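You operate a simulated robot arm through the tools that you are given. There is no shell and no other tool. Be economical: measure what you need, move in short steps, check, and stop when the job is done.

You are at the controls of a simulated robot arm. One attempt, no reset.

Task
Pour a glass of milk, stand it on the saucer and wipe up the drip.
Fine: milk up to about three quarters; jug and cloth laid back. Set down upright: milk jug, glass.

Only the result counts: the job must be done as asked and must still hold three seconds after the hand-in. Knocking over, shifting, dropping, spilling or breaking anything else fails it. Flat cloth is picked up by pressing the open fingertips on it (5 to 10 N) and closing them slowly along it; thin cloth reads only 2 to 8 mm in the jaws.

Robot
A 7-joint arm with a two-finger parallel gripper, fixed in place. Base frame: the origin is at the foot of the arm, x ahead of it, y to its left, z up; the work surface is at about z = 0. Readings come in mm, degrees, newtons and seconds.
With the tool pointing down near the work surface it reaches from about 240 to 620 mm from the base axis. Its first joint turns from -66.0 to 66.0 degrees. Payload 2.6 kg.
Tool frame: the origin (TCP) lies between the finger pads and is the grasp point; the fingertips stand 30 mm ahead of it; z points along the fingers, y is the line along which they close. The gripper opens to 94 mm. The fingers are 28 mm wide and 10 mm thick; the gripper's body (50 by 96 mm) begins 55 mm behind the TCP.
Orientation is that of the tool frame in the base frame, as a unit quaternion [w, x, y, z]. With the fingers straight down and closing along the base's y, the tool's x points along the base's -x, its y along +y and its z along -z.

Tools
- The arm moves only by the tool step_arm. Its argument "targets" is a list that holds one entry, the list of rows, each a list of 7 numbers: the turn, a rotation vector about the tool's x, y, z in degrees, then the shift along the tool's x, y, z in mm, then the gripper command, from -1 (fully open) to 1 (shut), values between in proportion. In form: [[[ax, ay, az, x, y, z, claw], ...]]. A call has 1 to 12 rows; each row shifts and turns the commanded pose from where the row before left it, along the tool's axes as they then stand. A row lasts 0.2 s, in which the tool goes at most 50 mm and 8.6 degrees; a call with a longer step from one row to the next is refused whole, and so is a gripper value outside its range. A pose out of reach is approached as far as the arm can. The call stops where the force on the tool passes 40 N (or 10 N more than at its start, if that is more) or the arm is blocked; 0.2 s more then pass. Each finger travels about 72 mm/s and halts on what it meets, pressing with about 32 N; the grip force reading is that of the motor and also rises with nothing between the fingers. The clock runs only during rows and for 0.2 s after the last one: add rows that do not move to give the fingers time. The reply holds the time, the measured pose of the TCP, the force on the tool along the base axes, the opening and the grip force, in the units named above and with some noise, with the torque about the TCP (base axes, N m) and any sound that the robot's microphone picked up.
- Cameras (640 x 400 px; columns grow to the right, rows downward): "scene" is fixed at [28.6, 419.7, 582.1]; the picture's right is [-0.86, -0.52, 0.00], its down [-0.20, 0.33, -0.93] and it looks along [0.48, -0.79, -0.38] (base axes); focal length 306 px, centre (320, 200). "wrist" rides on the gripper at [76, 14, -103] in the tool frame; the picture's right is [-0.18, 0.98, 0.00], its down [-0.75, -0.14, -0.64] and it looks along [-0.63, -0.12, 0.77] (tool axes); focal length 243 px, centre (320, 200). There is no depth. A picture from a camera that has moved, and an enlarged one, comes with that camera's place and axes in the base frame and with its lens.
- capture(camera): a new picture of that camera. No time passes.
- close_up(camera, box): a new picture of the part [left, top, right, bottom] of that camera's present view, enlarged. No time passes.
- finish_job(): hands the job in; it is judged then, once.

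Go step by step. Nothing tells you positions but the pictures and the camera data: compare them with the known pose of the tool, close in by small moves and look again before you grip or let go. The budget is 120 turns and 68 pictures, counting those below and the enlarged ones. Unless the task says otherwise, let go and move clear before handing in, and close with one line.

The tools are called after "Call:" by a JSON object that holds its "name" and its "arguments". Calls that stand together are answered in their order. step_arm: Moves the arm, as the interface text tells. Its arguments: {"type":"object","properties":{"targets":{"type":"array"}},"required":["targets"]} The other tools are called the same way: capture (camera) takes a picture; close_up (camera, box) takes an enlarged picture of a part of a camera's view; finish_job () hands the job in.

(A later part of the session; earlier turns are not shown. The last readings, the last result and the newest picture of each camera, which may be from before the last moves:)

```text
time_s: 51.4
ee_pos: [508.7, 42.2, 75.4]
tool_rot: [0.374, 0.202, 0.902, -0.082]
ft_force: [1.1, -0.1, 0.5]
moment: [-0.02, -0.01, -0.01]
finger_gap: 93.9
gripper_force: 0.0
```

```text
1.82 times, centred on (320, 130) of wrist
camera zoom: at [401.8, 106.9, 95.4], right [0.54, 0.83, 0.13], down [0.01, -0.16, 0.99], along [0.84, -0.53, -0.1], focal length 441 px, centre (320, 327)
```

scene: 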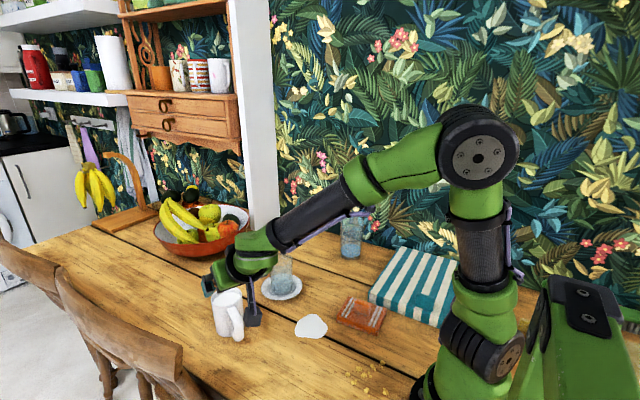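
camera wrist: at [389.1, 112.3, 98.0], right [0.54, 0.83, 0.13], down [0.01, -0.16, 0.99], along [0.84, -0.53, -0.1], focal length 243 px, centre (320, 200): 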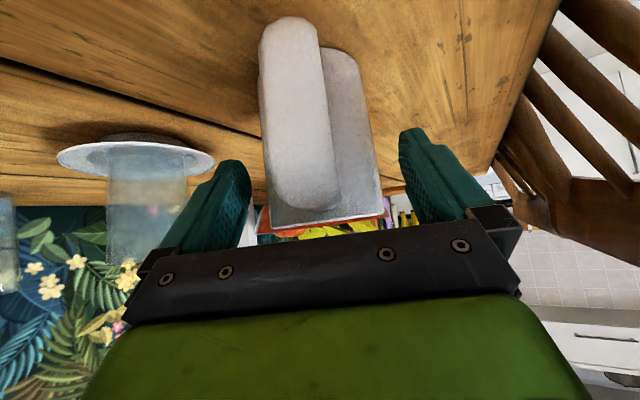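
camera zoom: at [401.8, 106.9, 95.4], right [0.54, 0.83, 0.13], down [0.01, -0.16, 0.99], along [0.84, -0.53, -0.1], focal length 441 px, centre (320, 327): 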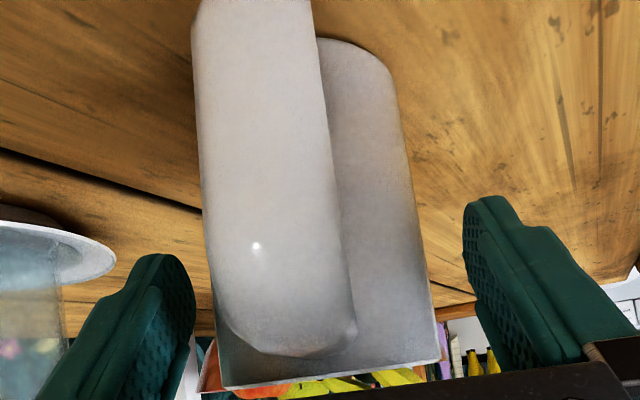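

Call:
{"name": "step_arm", "arguments": {"targets": [[[0, 0, 0, 3.5, 0, 3.5, -1], [0, 0, 0, 0, 0, 0, -0.2], [0, 0, 0, 0, 0, 0, 0.2], [0, 0, 0, 0, 0, 0, 0.4], [0, 0, 0, 0, 0, 0, 0.7], [0, 0, 0, 0, 0, 0, 1], [0, 0, 0, 0, 0, 0, 1], [0, 0, 0, 0, 0, 0, 1], [0, 0, 0, 0, 0, 0, 1]]]}}

Call:
{"name": "step_arm", "arguments": {"targets": [[[0, 0, 0, -1.5, 0, -1.5, 1], [0, 0, 0, -1.5, 0, -1.5, 1], [0, 0, 0, -1.5, 0, -1.5, 1], [0, 0, 0, 0, 0, 0, 1]]]}}

Call:
{"name": "close_up", "arguments": {"camera": "scene", "box": [180, 260, 300, 380]}}

```text
time_s: 53.4
ee_pos: [508.5, 40.6, 69.4]
tool_rot: [0.374, 0.202, 0.902, -0.081]
ft_force: [-0.3, -3.6, 4.6]
moment: [-0.04, -0.09, -0.07]
finger_gap: 76.1
gripper_force: 32.0
```

```text
time_s: 54.4
ee_pos: [507.8, 42.5, 77.0]
tool_rot: [0.373, 0.201, 0.902, -0.082]
ft_force: [1.0, -0.2, -4.9]
moment: [0.02, 0.08, -0.01]
finger_gap: 76.3
gripper_force: 31.6
```

```text
3.33 times, centred on (240, 320) of scene
camera zoom: at [28.6, 419.7, 582.0], right [-0.86, -0.52, 0.0], down [-0.2, 0.33, -0.93], along [0.48, -0.79, -0.38], focal length 1018 px, centre (587, -200)
```

zoom: 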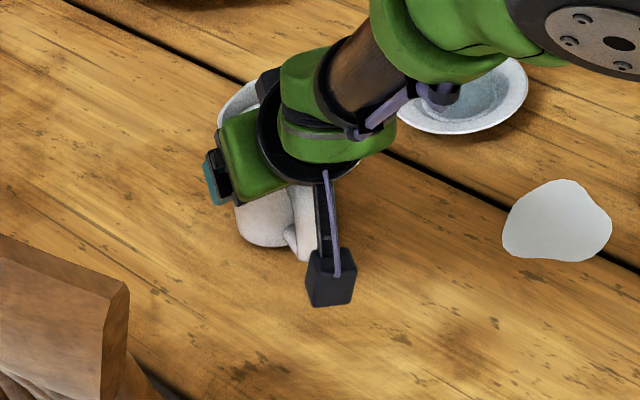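

The jug is held (76 mm wide, about 5 N) and just off the table. I keep lifting slowly.

Call:
{"name": "step_arm", "arguments": {"targets": [[[0, 0, 0, -2, 0, -2, 1], [0, 0, 0, -3, 0, -3, 1], [0, 0, 0, -4, 0, -4, 1], [0, 0, 0, -5, 0, -5, 1], [0, 0, 0, -5, 0, -5, 1], [0, 0, 0, -5, 0, -5, 1], [0, 0, 0, -5, 0, -5, 1], [0, 0, 0, -4, 0, -4, 1], [0, 0, 0, -3, 0, -3, 1], [0, 0, 0, -2, 0, -2, 1], [0, 0, 0, -1, 0, -1, 1], [0, 0, 0, 0, 0, 0, 1]]]}}

Call:
{"name": "close_up", "arguments": {"camera": "scene", "box": [170, 220, 310, 350]}}

```text
time_s: 57.0
ee_pos: [507.9, 42.4, 132.3]
tool_rot: [0.374, 0.202, 0.902, -0.082]
ft_force: [-0.5, 0.2, -5.2]
moment: [-0.02, 0.03, 0.02]
finger_gap: 76.0
gripper_force: 32.5
```

```text
3.08 times, centred on (240, 285) of scene
camera zoom: at [28.6, 419.7, 582.0], right [-0.86, -0.52, 0.0], down [-0.2, 0.33, -0.93], along [0.48, -0.79, -0.38], focal length 940 px, centre (566, -62)
```

zoom: 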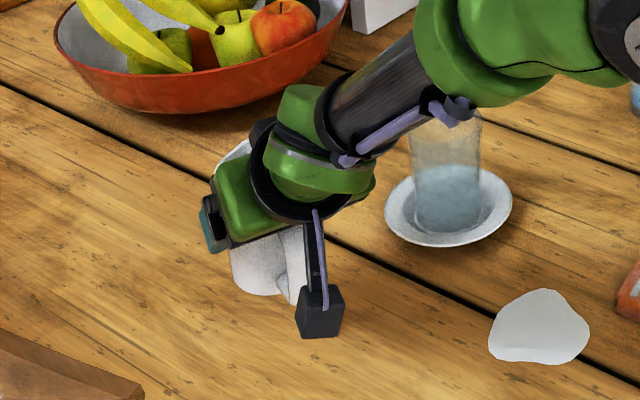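

The jug hangs steady. I lift it higher, then yaw it upright so the spout points roughly towards -y.

Call:
{"name": "step_arm", "arguments": {"targets": [[[0, 0, 0, -2, 0, -2, 1], [0, 0, 0, -4, 0, -4, 1], [0, 0, 0, -6, 0, -6, 1], [0, 0, 0, -7, 0, -7, 1], [0, 0, 0, -7, 0, -7, 1], [0, 0, 0, -7, 0, -7, 1], [0, 0, 0, -7, 0, -7, 1], [0, 0, 0, -6, 0, -6, 1], [0, 0, 0, -4, 0, -4, 1], [0, 0, 0, -2, 0, -2, 1], [0, 0, 0, 0, 0, 0, 1]]]}}

Call:
{"name": "step_arm", "arguments": {"targets": [[[1.5, 0, 1.5, 0, 0, 0, 1], [3, 0, 3, 0, 0, 0, 1], [4.5, 0, 4.5, 0, 0, 0, 1], [5.4, 0, 5.4, 0, 0, 0, 1], [5.4, 0, 5.4, 0, 0, 0, 1], [5.4, 0, 5.4, 0, 0, 0, 1], [5.4, 0, 5.4, 0, 0, 0, 1], [5.4, 0, 5.4, 0, 0, 0, 1], [5.4, 0, 5.4, 0, 0, 0, 1], [5.4, 0, 5.4, 0, 0, 0, 1], [4.5, 0, 4.5, 0, 0, 0, 1], [3, 0, 3, 0, 0, 0, 1]]]}}

Call:
{"name": "capture", "arguments": {"camera": "scene"}}

```text
time_s: 59.4
ee_pos: [509.5, 42.2, 205.5]
tool_rot: [0.374, 0.202, 0.902, -0.081]
ft_force: [-0.2, -0.6, -4.4]
moment: [-0.01, 0.04, 0.02]
finger_gap: 76.4
gripper_force: 32.6
```

```text
time_s: 62.0
ee_pos: [508.8, 41.1, 205.1]
tool_rot: [0.24, 0.719, 0.582, -0.296]
ft_force: [-0.6, 0.2, -4.7]
moment: [0.02, -0.02, -0.02]
finger_gap: 76.2
gripper_force: 31.8
```

```text
28 pictures are left
```

scene: 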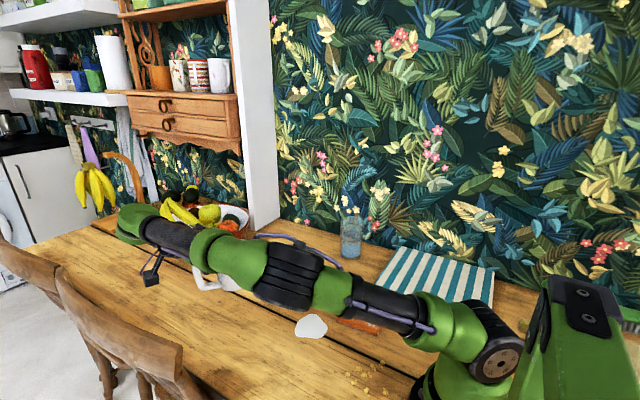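

The elbow swung low in this posture. I move towards the glass, staying high, and look at the posture again before lowering.

Call:
{"name": "step_arm", "arguments": {"targets": [[[0, 0, 0, -2, 1, 2, 1], [0, 0, 0, -5, 2, 5, 1], [0, 0, 0, -7, 3, 7, 1], [0, 0, 0, -8, 3.5, 8, 1], [0, 0, 0, -8, 3.5, 8, 1], [0, 0, 0, -8, 3.5, 8, 1], [0, 0, 0, -8, 3.5, 8, 1], [0, 0, 0, -7, 3, 7, 1], [0, 0, 0, -5, 2.2, 5, 1], [0, 0, 0, -2.8, 1.5, 2.8, 1], [0, 0, 0, 0, 0, 0, 1]]]}}

Call:
{"name": "capture", "arguments": {"camera": "scene"}}

Call:
{"name": "capture", "arguments": {"camera": "wrist"}}

```text
time_s: 64.4
ee_pos: [516.0, -48.1, 203.6]
tool_rot: [0.24, 0.719, 0.582, -0.296]
ft_force: [0.6, -0.5, -4.6]
moment: [0.03, -0.01, 0.02]
finger_gap: 76.2
gripper_force: 32.2
```

```text
27 pictures are left
```

scene: 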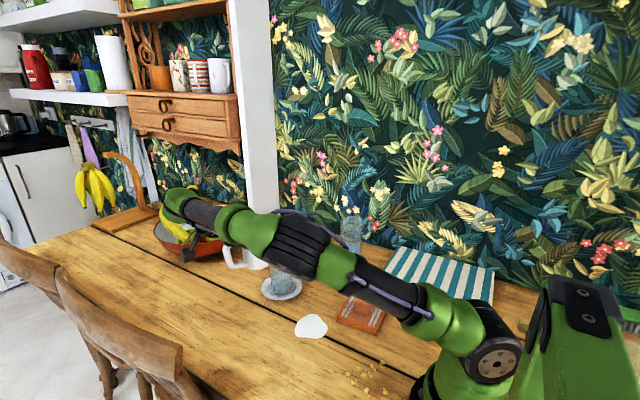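

```text
26 pictures are left
camera wrist: at [558.5, 71.0, 225.0], right [0.93, -0.33, 0.13], down [-0.15, -0.05, 0.99], along [-0.32, -0.94, -0.1], focal length 243 px, centre (320, 200)
```

wrist: 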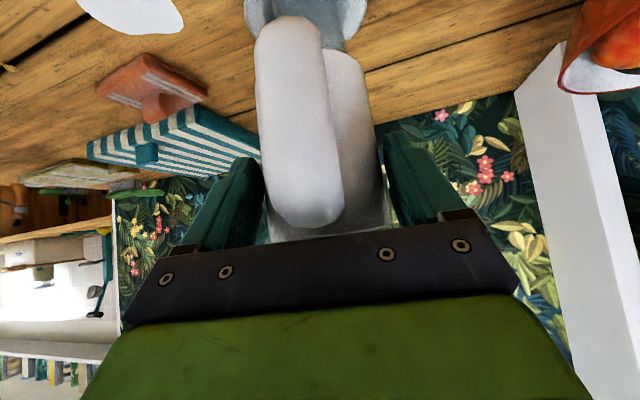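

Posture is workable: the elbow is about 230 mm up with nothing under it, and the glass stays partly visible. I lower the upright jug beside the glass.

Call:
{"name": "step_arm", "arguments": {"targets": [[[0, 0, 0, 2, 0, 2, 1], [0, 0, 0, 5, 0, 5, 1], [0, 0, 0, 7, 0, 7, 1], [0, 0, 0, 8, 0, 8, 1], [0, 0, 0, 8, 0, 8, 1], [0, 0, 0, 8, 0, 8, 1], [0, 0, 0, 8, 0, 8, 1], [0, 0, 0, 8, 0, 8, 1], [0, 0, 0, 6, 0, 6, 1], [0, 0, 0, 3, 0, 3, 1], [0, 0, 0, 0, 0, 0, 1]]]}}

Call:
{"name": "capture", "arguments": {"camera": "scene"}}

Call:
{"name": "capture", "arguments": {"camera": "wrist"}}

```text
time_s: 66.8
ee_pos: [516.8, -48.5, 116.2]
tool_rot: [0.24, 0.719, 0.582, -0.296]
ft_force: [-0.9, -0.6, -4.0]
moment: [0.07, 0.0, -0.03]
finger_gap: 76.1
gripper_force: 32.8
```

```text
25 pictures are left
```

scene: 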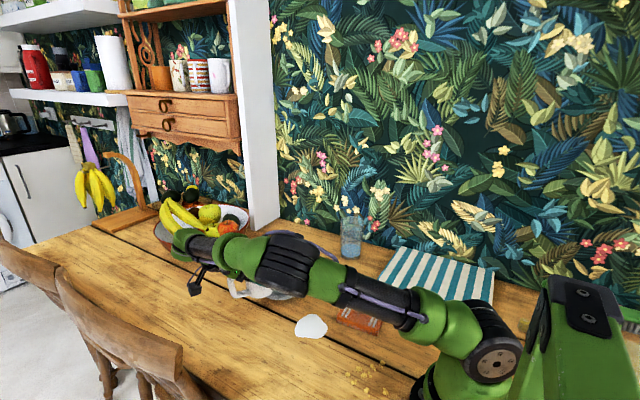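

```text
24 pictures are left
camera wrist: at [558.6, 70.9, 136.5], right [0.93, -0.33, 0.13], down [-0.15, -0.05, 0.99], along [-0.32, -0.94, -0.1], focal length 243 px, centre (320, 200)
```

wrist: 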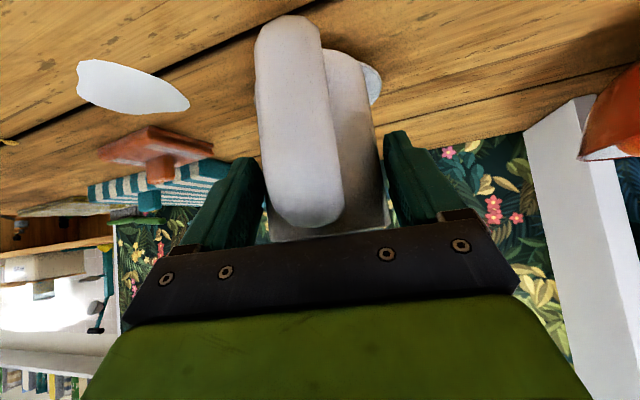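

Saucer and jug line up as computed. I begin tilting: first to 15°, keeping the spout just inside the near rim.

Call:
{"name": "step_arm", "arguments": {"targets": [[[0, 3, 0, -1, 0, 1.8, 1], [0, 4, 0, -1.2, 0, 2.3, 1], [0, 4, 0, -1.2, 0, 2.3, 1], [0, 4, 0, -1.2, 0, 2.3, 1], [0, 0, 0, 0, 0, 0, 1]]]}}

Call:
{"name": "capture", "arguments": {"camera": "wrist"}}

```text
time_s: 68.0
ee_pos: [514.9, -55.6, 111.8]
tool_rot: [0.162, 0.75, 0.609, -0.199]
ft_force: [0.1, 0.4, -3.4]
moment: [-0.05, 0.04, 0.0]
finger_gap: 76.1
gripper_force: 31.9
```

```text
23 pictures are left
camera wrist: at [554.0, 54.4, 164.6], right [0.93, -0.36, 0.09], down [-0.21, -0.3, 0.93], along [-0.31, -0.88, -0.35], focal length 243 px, centre (320, 200)
```

wrist: 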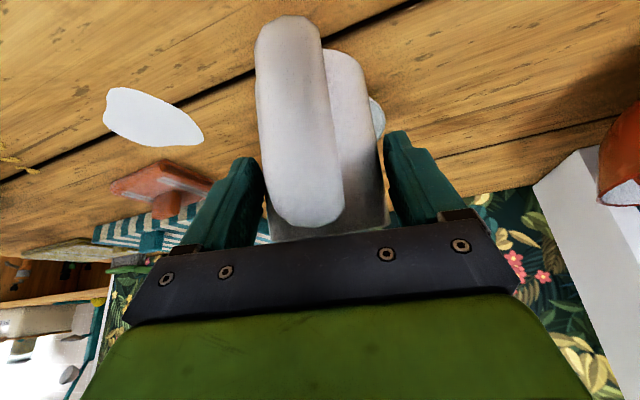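

Call:
{"name": "step_arm", "arguments": {"targets": [[[0, 2.5, 0, -1.2, 0, -1.9, 1], [0, 2.5, 0, -1.2, 0, -1.9, 1], [0, 2.5, 0, -1.2, 0, -1.9, 1], [0, 2.5, 0, -1.2, 0, -1.9, 1], [0, 0, 0, 0, 0, 0, 1]]]}}

Call:
{"name": "capture", "arguments": {"camera": "scene"}}

```text
time_s: 69.2
ee_pos: [514.9, -58.3, 121.0]
tool_rot: [0.108, 0.766, 0.62, -0.134]
ft_force: [0.1, 0.4, -3.8]
moment: [-0.08, 0.01, -0.01]
finger_gap: 76.0
gripper_force: 32.3
```

```text
22 pictures are left
```

scene: 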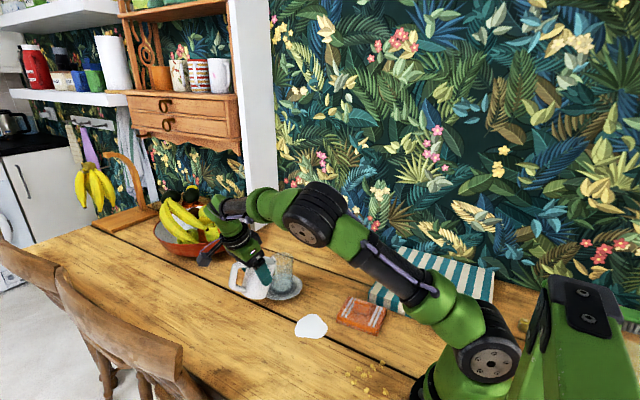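

The elbow rises as I tilt and the glass is now visible. I zoom in.

Call:
{"name": "close_up", "arguments": {"camera": "scene", "box": [220, 230, 320, 310]}}

```text
5.00 times, centred on (270, 270) of scene
camera zoom: at [28.6, 419.7, 582.0], right [-0.86, -0.52, 0.0], down [-0.2, 0.33, -0.93], along [0.48, -0.79, -0.38], focal length 1528 px, centre (570, -150)
```

zoom: 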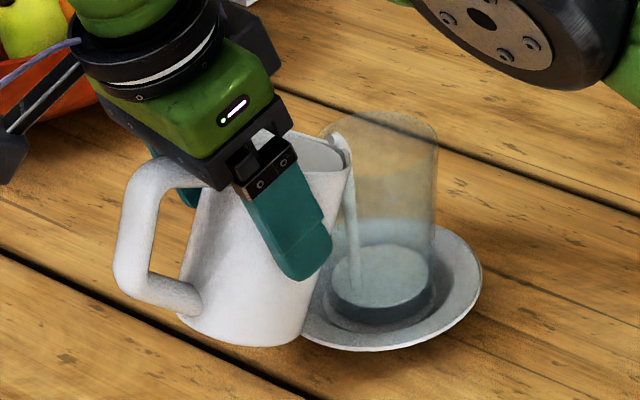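

Milk is streaming into the glass. I tilt on to 35°, moving the spout a little further in.

Call:
{"name": "step_arm", "arguments": {"targets": [[[0, 2, 0, -1.7, 0, -1.8, 1], [0, 2, 0, -1.7, 0, -1.8, 1], [0, 2, 0, -1.7, 0, -1.8, 1], [0, 2, 0, -1.7, 0, -1.8, 1], [0, 2, 0, -1.7, 0, -1.8, 1]]]}}

Call:
{"name": "close_up", "arguments": {"camera": "scene", "box": [220, 230, 320, 310]}}

```text
time_s: 70.4
ee_pos: [513.5, -62.5, 131.4]
tool_rot: [0.054, 0.773, 0.628, -0.065]
ft_force: [1.3, 1.8, -0.4]
moment: [-0.14, -0.04, 0.05]
finger_gap: 75.9
gripper_force: 32.1
```

```text
5.00 times, centred on (270, 270) of scene
camera zoom: at [28.6, 419.7, 582.0], right [-0.86, -0.52, 0.0], down [-0.2, 0.33, -0.93], along [0.48, -0.79, -0.38], focal length 1528 px, centre (570, -150)
```

zoom: 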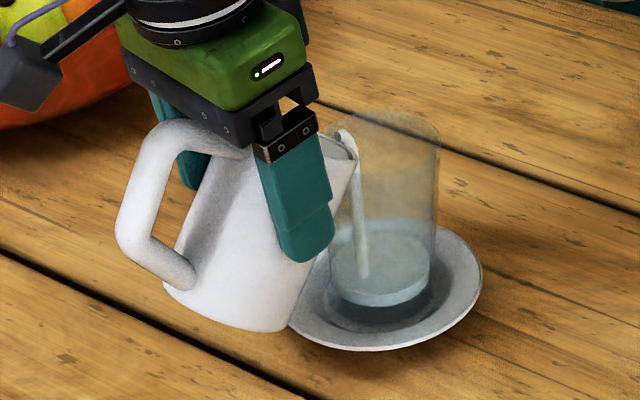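

The force shows the jug touching the glass rim, so I raise it 7 mm and pull back slightly.

Call:
{"name": "step_arm", "arguments": {"targets": [[[0, 0, 0, 0.4, 0, -3.6, 1], [0, 0, 0, 0.4, 0, -3.6, 1]]]}}

Call:
{"name": "close_up", "arguments": {"camera": "scene", "box": [220, 230, 320, 310]}}

```text
time_s: 71.0
ee_pos: [513.5, -62.0, 138.6]
tool_rot: [0.054, 0.775, 0.627, -0.067]
ft_force: [0.1, 0.6, -4.4]
moment: [-0.04, 0.0, -0.01]
finger_gap: 76.0
gripper_force: 32.2
```

```text
5.00 times, centred on (270, 270) of scene
camera zoom: at [28.6, 419.7, 582.1], right [-0.86, -0.52, 0.0], down [-0.2, 0.33, -0.93], along [0.48, -0.79, -0.38], focal length 1528 px, centre (570, -150)
```

zoom: 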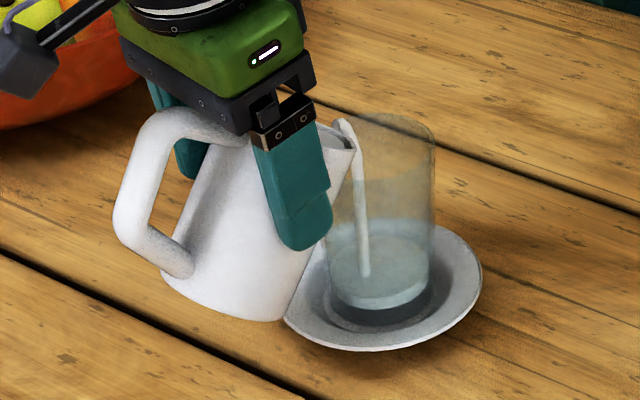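

Contact is gone and the stream lands inside. I tilt on to 45° with more clearance.

Call:
{"name": "step_arm", "arguments": {"targets": [[[0, 2, 0, -1.2, 0, -2.2, 1], [0, 2, 0, -1.2, 0, -2.2, 1], [0, 2, 0, -1.2, 0, -2.2, 1], [0, 2, 0, -1.2, 0, -2.2, 1], [0, 2, 0, -1.2, 0, -2.2, 1], [0, 0, 0, 0, 0, 0, 1], [0, 0, 0, 0, 0, 0, 1]]]}}

Call:
{"name": "close_up", "arguments": {"camera": "scene", "box": [220, 230, 320, 310]}}

```text
time_s: 72.6
ee_pos: [512.9, -66.9, 150.9]
tool_rot: [-0.001, 0.777, 0.63, 0.002]
ft_force: [-0.1, 0.1, -3.7]
moment: [-0.03, 0.04, 0.0]
finger_gap: 76.1
gripper_force: 31.9
```

```text
5.00 times, centred on (270, 270) of scene
camera zoom: at [28.6, 419.7, 582.1], right [-0.86, -0.52, 0.0], down [-0.2, 0.33, -0.93], along [0.48, -0.79, -0.38], focal length 1528 px, centre (570, -150)
```

zoom: 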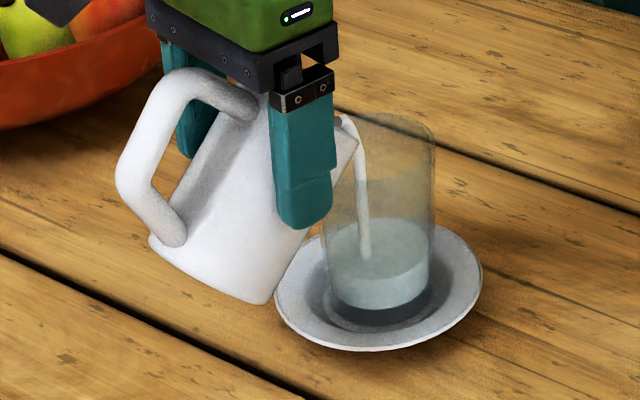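

Call:
{"name": "step_arm", "arguments": {"targets": [[[0, 2, 0, -1.1, 0, -2.1, 1], [0, 2, 0, -1.1, 0, -2.1, 1], [0, 2, 0, -1.1, 0, -2.1, 1], [0, 2, 0, -1.1, 0, -2.1, 1], [0, 2, 0, -1.1, 0, -2.1, 1], [0, 2, 0, -1.1, 0, -2.1, 1], [0, 0, 0, 0, 0, 0, 1], [0, 0, 0, 0, 0, 0, 1], [0, 0, 0, 0, 0, 0, 1]]]}}

Call:
{"name": "close_up", "arguments": {"camera": "scene", "box": [220, 230, 320, 310]}}

```text
time_s: 74.6
ee_pos: [511.1, -74.6, 162.6]
tool_rot: [-0.067, 0.773, 0.625, 0.082]
ft_force: [-0.2, -0.1, -3.4]
moment: [-0.05, 0.02, -0.04]
finger_gap: 76.1
gripper_force: 32.1
```

```text
5.00 times, centred on (270, 270) of scene
camera zoom: at [28.6, 419.7, 582.1], right [-0.86, -0.52, 0.0], down [-0.2, 0.33, -0.93], along [0.48, -0.79, -0.38], focal length 1528 px, centre (570, -150)
```

zoom: 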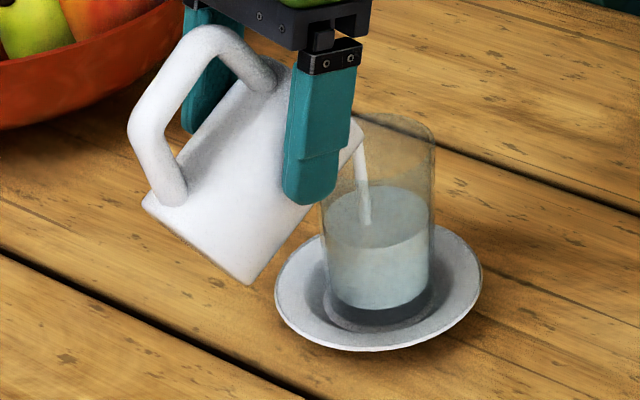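

About 42% full. I continue to 67°.

Call:
{"name": "step_arm", "arguments": {"targets": [[[0, 2, 0, -1.1, 0, -2.4, 1], [0, 2, 0, -1.1, 0, -2.4, 1], [0, 2, 0, -1.1, 0, -2.4, 1], [0, 2, 0, -1.1, 0, -2.4, 1], [0, 2, 0, -1.1, 0, -2.4, 1], [0, 0, 0, 0, 0, 0, 1]]]}}

Call:
{"name": "close_up", "arguments": {"camera": "scene", "box": [220, 230, 320, 310]}}

```text
time_s: 76.0
ee_pos: [509.8, -82.7, 172.3]
tool_rot: [-0.121, 0.762, 0.618, 0.15]
ft_force: [-0.8, -0.3, -2.0]
moment: [-0.06, 0.0, 0.0]
finger_gap: 76.4
gripper_force: 31.7
```

```text
5.00 times, centred on (270, 270) of scene
camera zoom: at [28.6, 419.7, 582.1], right [-0.86, -0.52, 0.0], down [-0.2, 0.33, -0.93], along [0.48, -0.79, -0.38], focal length 1528 px, centre (570, -150)
```

zoom: 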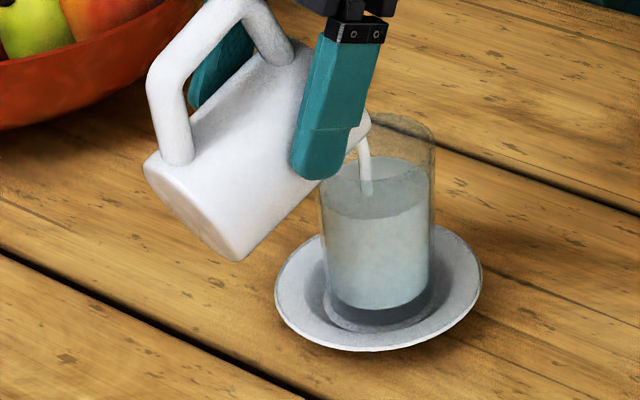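

About 64%. I hold briefly, then check.

Call:
{"name": "step_arm", "arguments": {"targets": [[[0, 0, 0, 0, 0, 0, 1]]]}}

Call:
{"name": "close_up", "arguments": {"camera": "scene", "box": [250, 240, 310, 300]}}

```text
time_s: 76.4
ee_pos: [508.7, -81.6, 172.3]
tool_rot: [-0.121, 0.763, 0.617, 0.149]
ft_force: [0.5, 0.1, -2.4]
moment: [-0.03, -0.01, 0.02]
finger_gap: 76.4
gripper_force: 32.2
```

```text
6.67 times, centred on (280, 270) of scene
camera zoom: at [28.6, 419.7, 582.1], right [-0.86, -0.52, 0.0], down [-0.2, 0.33, -0.93], along [0.48, -0.79, -0.38], focal length 2037 px, centre (587, -267)
```

zoom: 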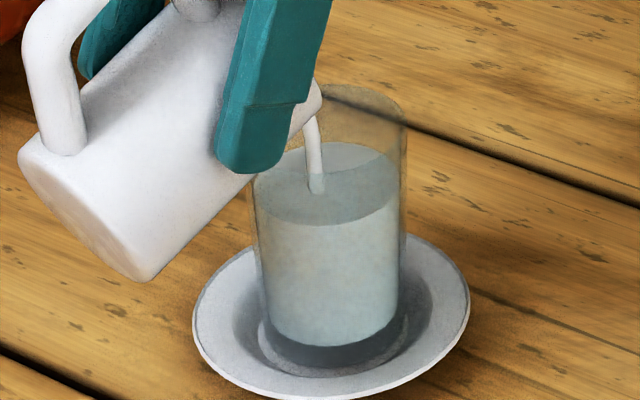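

About 70%. I start tilting back along the same path so the tail of the stream brings it to about three quarters.

Call:
{"name": "step_arm", "arguments": {"targets": [[[0, -3, 0, 1.6, 0, 3.2, 1], [0, -4, 0, 2.2, 0, 4.2, 1], [0, -4, 0, 2.2, 0, 4.2, 1], [0, -4, 0, 2.2, 0, 4.2, 1], [0, -4, 0, 2.2, 0, 4.2, 1], [0, -3, 0, 1.6, 0, 3.2, 1]]]}}

Call:
{"name": "close_up", "arguments": {"camera": "scene", "box": [250, 240, 310, 300]}}

```text
time_s: 77.8
ee_pos: [513.0, -64.8, 151.9]
tool_rot: [0.0, 0.777, 0.629, 0.001]
ft_force: [0.2, -0.2, -2.3]
moment: [-0.03, 0.02, -0.04]
finger_gap: 76.2
gripper_force: 32.4
```

```text
6.67 times, centred on (280, 270) of scene
camera zoom: at [28.6, 419.7, 582.1], right [-0.86, -0.52, 0.0], down [-0.2, 0.33, -0.93], along [0.48, -0.79, -0.38], focal length 2037 px, centre (587, -267)
```

zoom: 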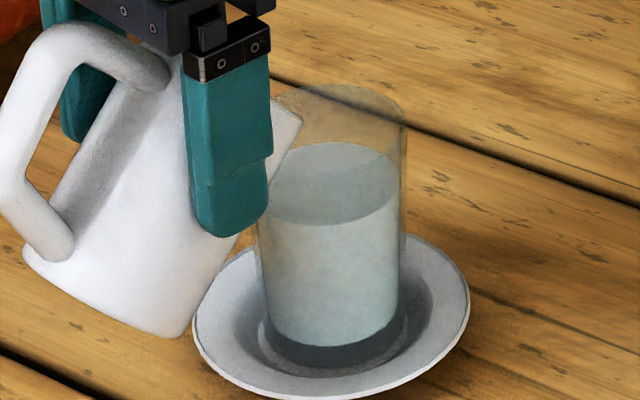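

The flow has stopped at about 70–71%. I add one short pulse of pouring to get closer to three quarters.

Call:
{"name": "step_arm", "arguments": {"targets": [[[0, 4, 0, -2.2, 0, -4.2, 1], [0, 4, 0, -2.2, 0, -4.2, 1], [0, 4, 0, -2.2, 0, -4.2, 1], [0, 4, 0, -2.2, 0, -4.2, 1], [0, 4, 0, -2.2, 0, -4.2, 1], [0, 2, 0, -1.1, 0, -2.1, 1], [0, -2, 0, 1.1, 0, 2.1, 1], [0, -4, 0, 2.2, 0, 4.2, 1], [0, -4, 0, 2.2, 0, 4.2, 1], [0, -4, 0, 2.2, 0, 4.2, 1], [0, -4, 0, 2.2, 0, 4.2, 1], [0, -4, 0, 2.2, 0, 4.2, 1]]]}}

Call:
{"name": "close_up", "arguments": {"camera": "scene", "box": [250, 240, 310, 300]}}

```text
time_s: 80.4
ee_pos: [512.8, -64.8, 153.5]
tool_rot: [0.0, 0.777, 0.629, 0.0]
ft_force: [-0.3, 0.5, -3.1]
moment: [-0.01, -0.04, 0.02]
finger_gap: 76.2
gripper_force: 32.1
```

```text
6.67 times, centred on (280, 270) of scene
camera zoom: at [28.6, 419.7, 582.1], right [-0.86, -0.52, 0.0], down [-0.2, 0.33, -0.93], along [0.48, -0.79, -0.38], focal length 2037 px, centre (587, -267)
```

zoom: 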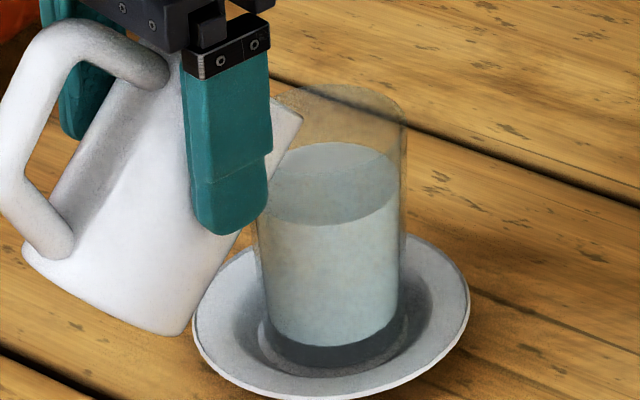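

No change, so the jug had already reached its balance at 67°. I tilt to 69° with a short hold, then return.

Call:
{"name": "step_arm", "arguments": {"targets": [[[0, 4, 0, -2.2, 0, -4.2, 1], [0, 4, 0, -2.2, 0, -4.2, 1], [0, 4, 0, -2.2, 0, -4.2, 1], [0, 4, 0, -2.2, 0, -4.2, 1], [0, 4, 0, -2.2, 0, -4.5, 1], [0, 4, 0, -2.2, 0, -4.5, 1], [0, 0, 0, 0, 0, 0, 1], [0, 0, 0, 0, 0, 0, 1]]]}}

Call:
{"name": "step_arm", "arguments": {"targets": [[[0, -4, 0, 2.2, 0, 4.5, 1], [0, -4, 0, 2.2, 0, 4.5, 1], [0, -4, 0, 2.2, 0, 4.2, 1], [0, -4, 0, 2.2, 0, 4.2, 1], [0, -4, 0, 2.2, 0, 4.2, 1], [0, -4, 0, 2.2, 0, 4.2, 1]]]}}

Call:
{"name": "close_up", "arguments": {"camera": "scene", "box": [250, 240, 310, 300]}}

```text
time_s: 82.2
ee_pos: [509.4, -81.9, 177.2]
tool_rot: [-0.132, 0.76, 0.615, 0.164]
ft_force: [-1.2, -0.3, -2.3]
moment: [-0.04, -0.01, 0.01]
finger_gap: 76.2
gripper_force: 31.8
```

```text
time_s: 83.6
ee_pos: [514.0, -62.3, 155.0]
tool_rot: [0.0, 0.778, 0.629, 0.001]
ft_force: [0.1, -0.3, -2.8]
moment: [-0.07, 0.0, 0.0]
finger_gap: 76.0
gripper_force: 31.7
```

```text
6.67 times, centred on (280, 270) of scene
camera zoom: at [28.6, 419.7, 582.1], right [-0.86, -0.52, 0.0], down [-0.2, 0.33, -0.93], along [0.48, -0.79, -0.38], focal length 2037 px, centre (587, -267)
```

zoom: 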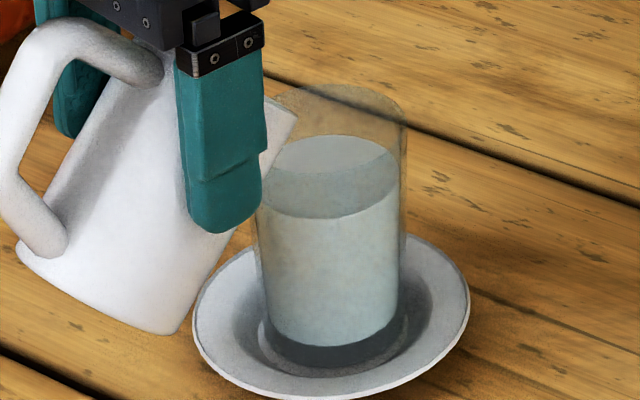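

Level is now about 74%. I retreat up and back from the glass, then bring the jug upright.

Call:
{"name": "step_arm", "arguments": {"targets": [[[0, 0, 0, 2, 0, -4, 1], [0, 0, 0, 6, 0, -8, 1], [0, 0, 0, 8, 0, -10, 1], [0, 0, 0, 8, 0, -10, 1], [0, 0, 0, 6, 0, -8, 1], [0, 0, 0, 3, 0, -4, 1], [0, -4, 0, 0, 0, 0, 1], [0, -5, 0, 0, 0, 0, 1], [0, -5, 0, 0, 0, 0, 1], [0, -5, 0, 0, 0, 0, 1], [0, -5, 0, 0, 0, 0, 1], [0, -5, 0, 0, 0, 0, 1]]]}}

Call:
{"name": "step_arm", "arguments": {"targets": [[[0, -5, 0, 0, 0, 0, 1], [0, -5, 0, 0, 0, 0, 1], [0, -4, 0, 0, 0, 0, 1], [0, -2, 0, 0, 0, 0, 1], [0, 0, 0, 0, 0, 0, 1]]]}}

```text
time_s: 86.2
ee_pos: [519.5, -31.1, 199.4]
tool_rot: [0.157, 0.752, 0.61, -0.194]
ft_force: [-0.1, 0.7, -2.2]
moment: [-0.01, -0.01, 0.0]
finger_gap: 75.9
gripper_force: 32.5
```

```text
time_s: 87.4
ee_pos: [521.8, -31.5, 198.6]
tool_rot: [0.24, 0.718, 0.582, -0.296]
ft_force: [0.0, 0.2, -2.9]
moment: [0.03, -0.02, -0.01]
finger_gap: 76.2
gripper_force: 31.6
```

Call:
{"name": "step_arm", "arguments": {"targets": [[[0, 0, 0, 2, -1, -2, 1], [0, 0, 0, 5, -3, -5, 1], [0, 0, 0, 8, -4.5, -8, 1], [0, 0, 0, 9, -5.5, -9, 1], [0, 0, 0, 9, -5.5, -9, 1], [0, 0, 0, 8, -4.5, -8, 1], [0, 0, 0, 5, -3, -5, 1], [0, 0, 0, 2.9, -1.2, -2.9, 1], [0, 0, 0, 0, 0, 0, 1]]]}}

Call:
{"name": "step_arm", "arguments": {"targets": [[[-1.5, 0, -1.5, 0, 0, 0, 1], [-3, 0, -3, 0, 0, 0, 1], [-4.5, 0, -4.5, 0, 0, 0, 1], [-5.4, 0, -5.4, 0, 0, 0, 1], [-5.4, 0, -5.4, 0, 0, 0, 1], [-5.4, 0, -5.4, 0, 0, 0, 1], [-5.4, 0, -5.4, 0, 0, 0, 1], [-5.4, 0, -5.4, 0, 0, 0, 1], [-5.4, 0, -5.4, 0, 0, 0, 1], [-5.4, 0, -5.4, 0, 0, 0, 1], [-4.5, 0, -4.5, 0, 0, 0, 1], [-3, 0, -3, 0, 0, 0, 1]]]}}

Call:
{"name": "step_arm", "arguments": {"targets": [[[0, 0, 0, 0, 0, 0, 1], [0, 0, 0, 0, 0, 0, 1]]]}}

```text
time_s: 89.4
ee_pos: [506.4, 41.5, 199.5]
tool_rot: [0.241, 0.718, 0.582, -0.296]
ft_force: [0.0, -0.3, -3.0]
moment: [0.02, -0.04, 0.01]
finger_gap: 76.4
gripper_force: 31.7
```

```text
time_s: 92.0
ee_pos: [506.5, 43.0, 200.0]
tool_rot: [0.374, 0.201, 0.902, -0.082]
ft_force: [0.4, -0.2, -3.1]
moment: [0.0, 0.0, -0.02]
finger_gap: 76.1
gripper_force: 32.0
```

```text
time_s: 92.6
ee_pos: [506.9, 43.1, 198.8]
tool_rot: [0.374, 0.202, 0.901, -0.082]
ft_force: [0.2, 0.2, -2.6]
moment: [0.03, 0.02, 0.0]
finger_gap: 76.3
gripper_force: 32.1
```

Call:
{"name": "step_arm", "arguments": {"targets": [[[0, 0, 0, 1, 0, 3, 1], [0, 0, 0, 5, 0, 5, 1], [0, 0, 0, 8, 0, 8, 1], [0, 0, 0, 10, 0, 10, 1], [0, 0, 0, 10, 0, 10, 1], [0, 0, 0, 10, 0, 10, 1], [0, 0, 0, 10, 0, 10, 1], [0, 0, 0, 10, 0, 10, 1], [0, 0, 0, 9, 0, 9, 1], [0, 0, 0, 6, 0, 6, 1], [0, 0, 0, 4, 0, 4, 1], [0, 0, 0, 1.5, 0, 1.5, 1]]]}}

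Call:
{"name": "step_arm", "arguments": {"targets": [[[0, 0, 0, 1, 0, 1, 1], [0, 0, 0, 1, 0, 1, 1], [0, 0, 0, 0, 0, 0, 1]]]}}

Call:
{"name": "close_up", "arguments": {"camera": "scene", "box": [180, 250, 320, 360]}}

```text
time_s: 95.2
ee_pos: [508.9, 43.2, 77.7]
tool_rot: [0.375, 0.202, 0.901, -0.082]
ft_force: [0.2, 0.4, -1.9]
moment: [-0.01, 0.03, 0.02]
finger_gap: 76.0
gripper_force: 31.7
```

```text
time_s: 96.0
ee_pos: [508.8, 41.4, 74.8]
tool_rot: [0.375, 0.201, 0.901, -0.082]
ft_force: [-1.0, 0.1, -3.3]
moment: [0.03, 0.07, 0.03]
finger_gap: 76.3
gripper_force: 32.0
```

```text
3.64 times, centred on (250, 305) of scene
camera zoom: at [28.6, 419.7, 582.0], right [-0.86, -0.52, 0.0], down [-0.2, 0.33, -0.93], along [0.48, -0.79, -0.38], focal length 1111 px, centre (574, -182)
```

zoom: 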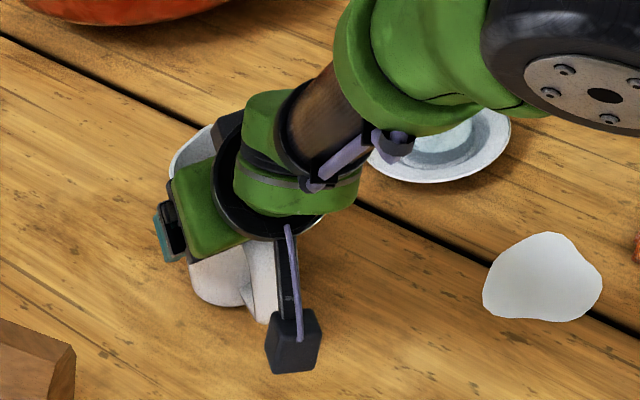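

Jug is just above the table at its old place. I lower in 1 mm steps until the load comes off.

Call:
{"name": "step_arm", "arguments": {"targets": [[[0, 0, 0, 0.7, 0, 0.7, 1], [0, 0, 0, 0.7, 0, 0.7, 1], [0, 0, 0, 0.7, 0, 0.7, 1], [0, 0, 0, 0, 0, 0, 1]]]}}

```text
time_s: 97.0
ee_pos: [508.8, 42.3, 72.0]
tool_rot: [0.374, 0.202, 0.901, -0.082]
ft_force: [0.2, -0.5, -3.0]
moment: [0.01, 0.04, 0.0]
finger_gap: 76.1
gripper_force: 32.1
```

Call:
{"name": "step_arm", "arguments": {"targets": [[[0, 0, 0, 0.7, 0, 0.7, 1], [0, 0, 0, 0.7, 0, 0.7, 1], [0, 0, 0, 0, 0, 0, 1]]]}}

```text
time_s: 97.8
ee_pos: [509.0, 43.0, 71.9]
tool_rot: [0.374, 0.202, 0.901, -0.081]
ft_force: [0.2, -2.0, 7.6]
moment: [0.06, -0.11, -0.02]
finger_gap: 75.9
gripper_force: 32.0
```

The jug rests on the table. I ease the load, open the fingers, and withdraw along the tool axis.

Call:
{"name": "step_arm", "arguments": {"targets": [[[0, 0, 0, -0.4, 0, -0.4, 1], [0, 0, 0, 0, 0, 0, 0.18], [0, 0, 0, 0, 0, 0, 0], [0, 0, 0, 0, 0, 0, -0.4], [0, 0, 0, 0, 0, 0, -1], [0, 0, 0, 0, 0, 0, -1], [0, 0, 0, 0, 0, 0, -1]]]}}

Call:
{"name": "step_arm", "arguments": {"targets": [[[0, 0, 0, -2, 0, -3, -1], [0, 0, 0, 0, 0, -8, -1], [0, 0, 0, 0, 0, -15, -1], [0, 0, 0, 0, 0, -20, -1], [0, 0, 0, 0, 0, -25, -1], [0, 0, 0, 0, 0, -25, -1], [0, 0, 0, -20, 0, -25, -1], [0, 0, 0, -30, 0, -20, -1], [0, 0, 0, 0, 0, 0, -1]]]}}

Call:
{"name": "capture", "arguments": {"camera": "scene"}}

```text
time_s: 99.4
ee_pos: [508.2, 42.9, 72.0]
tool_rot: [0.374, 0.202, 0.902, -0.082]
ft_force: [0.0, -0.6, 0.0]
moment: [0.0, 0.01, 0.01]
finger_gap: 94.2
gripper_force: 0.1
```

```text
time_s: 101.4
ee_pos: [450.2, 68.6, 208.0]
tool_rot: [0.374, 0.201, 0.902, -0.082]
ft_force: [-0.9, 0.3, -0.1]
moment: [0.01, -0.01, 0.01]
finger_gap: 94.1
gripper_force: 0.1
```

```text
10 pictures are left
```

scene: 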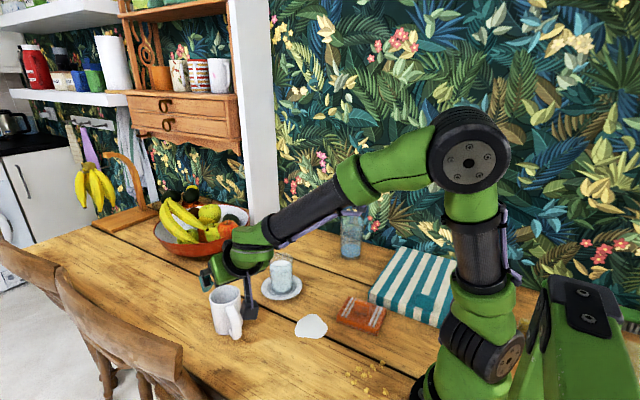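

The jug stands back in its place. Next I straighten the tool and go over the orange cloth.

Call:
{"name": "step_arm", "arguments": {"targets": [[[0, 7.5, 0, 0, 0, 0, -1], [0, 7.5, 0, 0, 0, 0, -1], [0, 7.5, 0, 0, 0, 0, -1], [0, 7.5, 0, 0, 0, 0, -1], [0, 7.5, 0, 0, 0, 0, -1], [0, 7.5, 0, 0, 0, 0, -1], [0, 0, -8.3, 0, 0, 0, -1], [0, 0, -8.3, 0, 0, 0, -1], [0, 0, -8.2, 0, 0, 0, -1], [0, 0, 0, 0, 0, 0, -1]]]}}

Call:
{"name": "step_arm", "arguments": {"targets": [[[0, 0, 0, 27.5, -32.5, -5, -1], [0, 0, 0, 27.5, -32.5, -5, -1], [0, 0, 0, 27.5, -32.5, 0, -1], [0, 0, 0, 27.5, -32.5, 0, -1], [0, 0, 0, 27.5, -32.5, 0, -1], [0, 0, 0, 27.5, -32.5, 0, -1], [0, 0, 0, 27.5, -32.5, 0, -1], [0, 0, 0, 0, 0, 0, -1]]]}}

Call:
{"name": "close_up", "arguments": {"camera": "wrist", "box": [160, 0, 480, 240]}}

```text
time_s: 103.6
ee_pos: [450.5, 69.0, 207.8]
tool_rot: [0.0, 0.003, 1.0, 0.002]
ft_force: [0.2, -0.6, -0.1]
moment: [-0.02, 0.02, 0.0]
finger_gap: 94.3
gripper_force: 0.0
```

```text
time_s: 105.4
ee_pos: [259.1, -156.9, 216.3]
tool_rot: [0.001, 0.003, 1.0, 0.002]
ft_force: [0.0, 0.3, 0.4]
moment: [-0.01, 0.0, -0.03]
finger_gap: 94.1
gripper_force: 0.0
```

```text
1.67 times, centred on (320, 120) of wrist
camera zoom: at [183.7, -144.0, 318.7], right [0.19, 0.98, 0.0], down [0.75, -0.15, 0.64], along [0.63, -0.12, -0.77], focal length 404 px, centre (320, 333)
```

zoom: 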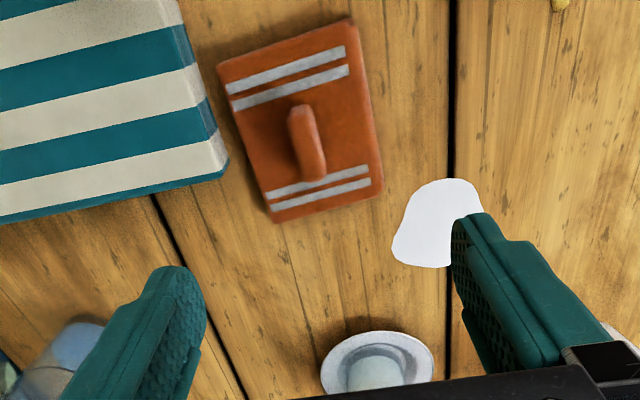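

The tab runs along x at (255, -167), about 17 mm thick and 42 mm long; the teal towel is close by, so I only half-open the fingers and descend over the tab.

Call:
{"name": "step_arm", "arguments": {"targets": [[[0, 0, 0, 4, -9.8, 20, -0.3], [0, 0, 0, 0, 0, 35, -0.3], [0, 0, 0, 0, 0, 35, -0.3], [0, 0, 0, 0, 0, 35, -0.3], [0, 0, 0, 0, 0, 26, -0.3], [0, 0, 0, 0, 0, 10, -0.3], [0, 0, 0, 0, 0, 0, -0.3]]]}}

Call:
{"name": "close_up", "arguments": {"camera": "scene", "box": [310, 260, 430, 360]}}

```text
time_s: 107.0
ee_pos: [255.2, -167.5, 56.0]
tool_rot: [0.001, 0.004, 1.0, 0.002]
ft_force: [-0.1, 0.5, -0.2]
moment: [0.02, 0.02, 0.05]
finger_gap: 60.9
gripper_force: 0.1
```

```text
4.00 times, centred on (370, 310) of scene
camera zoom: at [28.6, 419.7, 582.1], right [-0.86, -0.52, 0.0], down [-0.2, 0.33, -0.93], along [0.48, -0.79, -0.38], focal length 1222 px, centre (120, -240)
```

zoom: 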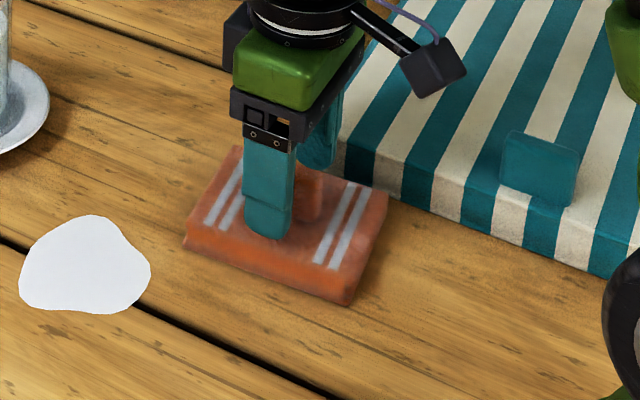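

Call:
{"name": "step_arm", "arguments": {"targets": [[[0, 0, 0, 0, 0, 2, -0.3], [0, 0, 0, 0, 0, 2, -0.3], [0, 0, 0, 0, 0, 2, -0.3], [0, 0, 0, 0, 0, 0, -0.3]]]}}

```text
time_s: 108.0
ee_pos: [254.4, -166.2, 48.7]
tool_rot: [0.001, 0.004, 1.0, 0.002]
ft_force: [0.3, -0.2, 0.7]
moment: [-0.02, 0.02, 0.04]
finger_gap: 61.3
gripper_force: 0.0
```

Tips are around 19–20 mm above the table with no firm contact yet. I close on the tab.

Call:
{"name": "step_arm", "arguments": {"targets": [[[0, 0, 0, 0, 0, 0, 0], [0, 0, 0, 0, 0, 0, 0.3], [0, 0, 0, 0, 0, 0, 0.6], [0, 0, 0, 0, 0, 0, 0.8], [0, 0, 0, 0, 0, 0, 1], [0, 0, 0, 0, 0, 0, 1], [0, 0, 0, 0, 0, 0, 1]]]}}

```text
time_s: 109.6
ee_pos: [254.4, -166.1, 48.7]
tool_rot: [0.0, 0.003, 1.0, 0.002]
ft_force: [-0.5, 0.4, 0.4]
moment: [-0.01, -0.02, -0.03]
finger_gap: 19.5
gripper_force: 31.8
```

The tab is held (19.5 mm). I lift slowly and carry the cloth over to the puddle.

Call:
{"name": "step_arm", "arguments": {"targets": [[[0, 0, 0, 0, 0, -2, 1], [0, 0, 0, 0, 0, -4, 1], [0, 0, 0, 0, 0, -8, 1], [0, 0, 0, 0, 0, -8, 1], [0, 0, 0, 0, 0, -6, 1], [0, 0, 0, 0, 0, -2, 1], [0, 0, 0, 0, 0, 0, 1]]]}}

Call:
{"name": "close_up", "arguments": {"camera": "scene", "box": [290, 250, 430, 360]}}

```text
time_s: 111.2
ee_pos: [253.8, -166.6, 79.4]
tool_rot: [0.0, 0.003, 1.0, 0.002]
ft_force: [0.3, -0.4, 0.6]
moment: [0.02, -0.02, 0.01]
finger_gap: 19.6
gripper_force: 32.2
```

```text
3.64 times, centred on (360, 305) of scene
camera zoom: at [28.6, 419.7, 582.1], right [-0.86, -0.52, 0.0], down [-0.2, 0.33, -0.93], along [0.48, -0.79, -0.38], focal length 1111 px, centre (174, -182)
```

zoom: 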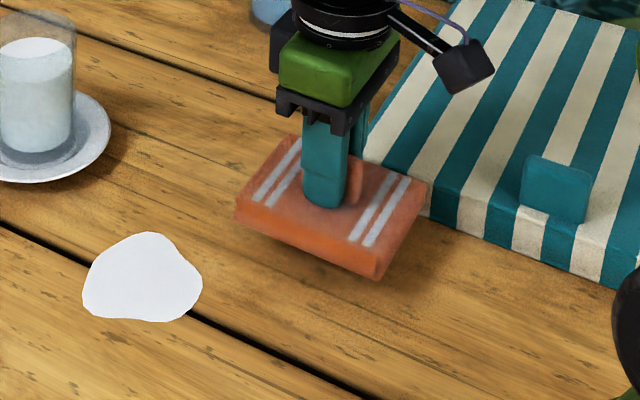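

Call:
{"name": "step_arm", "arguments": {"targets": [[[0, 0, 0, -4, 4, 0, 1], [0, 0, 0, -9, 9, 0, 1], [0, 0, 0, -13, 14, 0, 1], [0, 0, 0, -15, 16, 0, 1], [0, 0, 0, -15, 16, 0, 1], [0, 0, 0, -15, 16, 0, 1], [0, 0, 0, -13, 13, 0, 1], [0, 0, 0, -8, 8, 0, 1], [0, 0, 0, -3.2, 2.6, 0, 1], [0, 0, 0, 0, 0, 0, 1]]]}}

Call:
{"name": "step_arm", "arguments": {"targets": [[[0, 0, 0, 0, 0, 8, 1], [0, 0, 0, 0, 0, 8, 1], [0, 0, 0, 0, 0, 6, 1], [0, 0, 0, 0, 0, 4, 1], [0, 0, 0, 0, 0, 2, 1], [0, 0, 0, 0, 0, 1, 1], [0, 0, 0, 0, 0, 1, 1], [0, 0, 0, 0, 0, 0, 1]]]}}

```text
time_s: 113.4
ee_pos: [348.6, -69.3, 80.5]
tool_rot: [-0.001, 0.004, 1.0, 0.002]
ft_force: [-0.3, -0.7, -0.3]
moment: [0.0, 0.03, -0.01]
finger_gap: 19.7
gripper_force: 32.5
```

```text
time_s: 115.2
ee_pos: [348.7, -68.4, 49.4]
tool_rot: [0.0, 0.004, 1.0, 0.002]
ft_force: [-0.8, -0.1, 0.7]
moment: [0.02, 0.0, 0.02]
finger_gap: 19.5
gripper_force: 32.4
```

Now I press lightly until a few newtons show.

Call:
{"name": "step_arm", "arguments": {"targets": [[[0, 0, 0, 0, 0, 1, 1], [0, 0, 0, 0, 0, 1, 1], [0, 0, 0, 0, 0, 0, 1]]]}}

```text
time_s: 116.0
ee_pos: [349.9, -67.6, 49.4]
tool_rot: [0.002, 0.003, 1.0, 0.002]
ft_force: [-3.0, 0.4, 6.3]
moment: [-0.02, 0.0, 0.03]
finger_gap: 19.7
gripper_force: 32.4
stopped in row 3: the force on the tool passed its limit (the readings are from after the stop); the commanded pose is now the measured one
```

Call:
{"name": "step_arm", "arguments": {"targets": [[[0, 0, 0, 0, 5, 0, 1], [0, 0, 0, 0, 5, 0, 1], [0, 0, 0, 0, 5, 0, 1], [0, 0, 0, 0, -5, 0, 1], [0, 0, 0, 0, -10, 0, 1], [0, 0, 0, 0, -10, 0, 1], [0, 0, 0, 0, -5, 0, 1], [0, 0, 0, 0, 5, 0, 1], [0, 0, 0, 0, 10, 0, 1]]]}}

Call:
{"name": "step_arm", "arguments": {"targets": [[[0, 0, 0, 5, 0, 0, 1], [0, 0, 0, 7, 0, 0, 1], [0, 0, 0, 3, 0, 0, 1], [0, 0, 0, -5, 0, 0, 1], [0, 0, 0, -10, 0, 0, 1], [0, 0, 0, -10, 0, 0, 1], [0, 0, 0, -5, 0, 0, 1], [0, 0, 0, 5, 0, 0, 1], [0, 0, 0, 10, 0, 0, 1]]]}}

Call:
{"name": "capture", "arguments": {"camera": "scene"}}

```text
time_s: 118.0
ee_pos: [351.0, -71.9, 50.2]
tool_rot: [0.004, 0.005, 1.0, -0.001]
ft_force: [0.6, -16.0, 30.8]
moment: [-0.08, 0.28, 0.2]
finger_gap: 19.4
gripper_force: 31.7
```

```text
time_s: 120.0
ee_pos: [349.3, -67.9, 49.7]
tool_rot: [0.002, 0.004, 1.0, 0.002]
ft_force: [0.2, 0.4, 0.9]
moment: [-0.03, 0.01, 0.03]
finger_gap: 19.5
gripper_force: 31.7
```

```text
6 pictures are left
```

scene: 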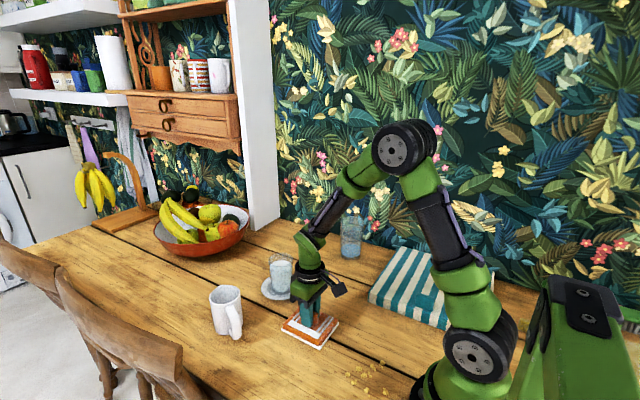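

I lift the cloth and check the table beneath.

Call:
{"name": "step_arm", "arguments": {"targets": [[[0, 0, 0, 0, 0, -3, 1], [0, 0, 0, 0, 0, -8, 1], [0, 0, 0, 0, 0, -12, 1], [0, 0, 0, 0, 0, -12, 1], [0, 0, 0, 4, -10, -3, 1], [0, 0, 0, 10, -15, 0, 1], [0, 0, 0, 15, -15, 0, 1], [0, 0, 0, 15, -15, 0, 1], [0, 0, 0, 15, -15, 0, 1], [0, 0, 0, 10, -10, 0, 1], [0, 0, 0, 0, 0, 0, 1]]]}}

Call:
{"name": "close_up", "arguments": {"camera": "scene", "box": [240, 240, 400, 360]}}

```text
time_s: 122.4
ee_pos: [280.7, -147.3, 86.5]
tool_rot: [0.001, 0.004, 1.0, 0.001]
ft_force: [-0.2, 0.8, 0.0]
moment: [-0.03, 0.04, 0.02]
finger_gap: 19.4
gripper_force: 32.0
```

```text
3.33 times, centred on (320, 300) of scene
camera zoom: at [28.6, 419.7, 582.1], right [-0.86, -0.52, 0.0], down [-0.2, 0.33, -0.93], along [0.48, -0.79, -0.38], focal length 1018 px, centre (320, -133)
```

zoom: 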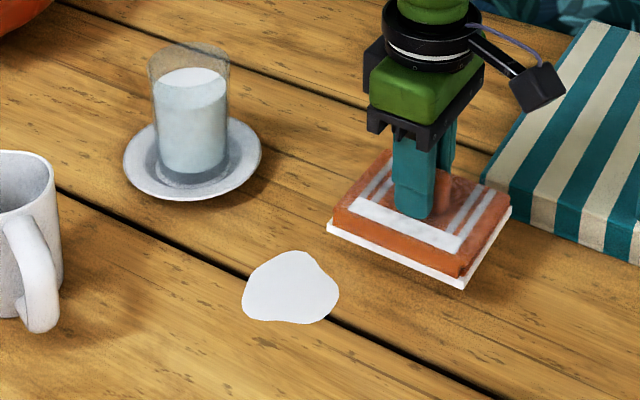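

The cloth has taken up some milk and the puddle is smaller, but it needs more wiping. I go back and wipe with longer strokes under light pressure.

Call:
{"name": "step_arm", "arguments": {"targets": [[[0, 0, 0, -8, 9, 0, 1], [0, 0, 0, -14, 16, 0, 1], [0, 0, 0, -16, 18, 0, 1], [0, 0, 0, -16, 18, 0, 1], [0, 0, 0, -10, 12, 4, 1], [0, 0, 0, -5.5, 5.3, 9, 1], [0, 0, 0, 0, 0, 10, 1], [0, 0, 0, 0, 0, 8, 1], [0, 0, 0, 0, 0, 5, 1], [0, 0, 0, 0, 0, 1, 1], [0, 0, 0, 0, 0, 0.5, 1], [0, 0, 0, 0, 0, 0, 1]]]}}

```text
time_s: 125.0
ee_pos: [351.0, -69.7, 50.5]
tool_rot: [0.001, 0.003, 1.0, 0.002]
ft_force: [0.3, 0.5, -0.7]
moment: [0.02, -0.02, -0.01]
finger_gap: 19.4
gripper_force: 31.6
```

Call:
{"name": "step_arm", "arguments": {"targets": [[[0, 0, 0, 0, 0, 0.7, 1], [0, 0, 0, 0, 0, 0.5, 1], [0, 0, 0, 0, 0, 0, 1]]]}}

```text
time_s: 125.8
ee_pos: [349.5, -70.8, 49.8]
tool_rot: [0.003, 0.005, 1.0, 0.002]
ft_force: [-4.2, -0.3, 14.3]
moment: [0.01, 0.33, -0.01]
finger_gap: 19.7
gripper_force: 32.5
```

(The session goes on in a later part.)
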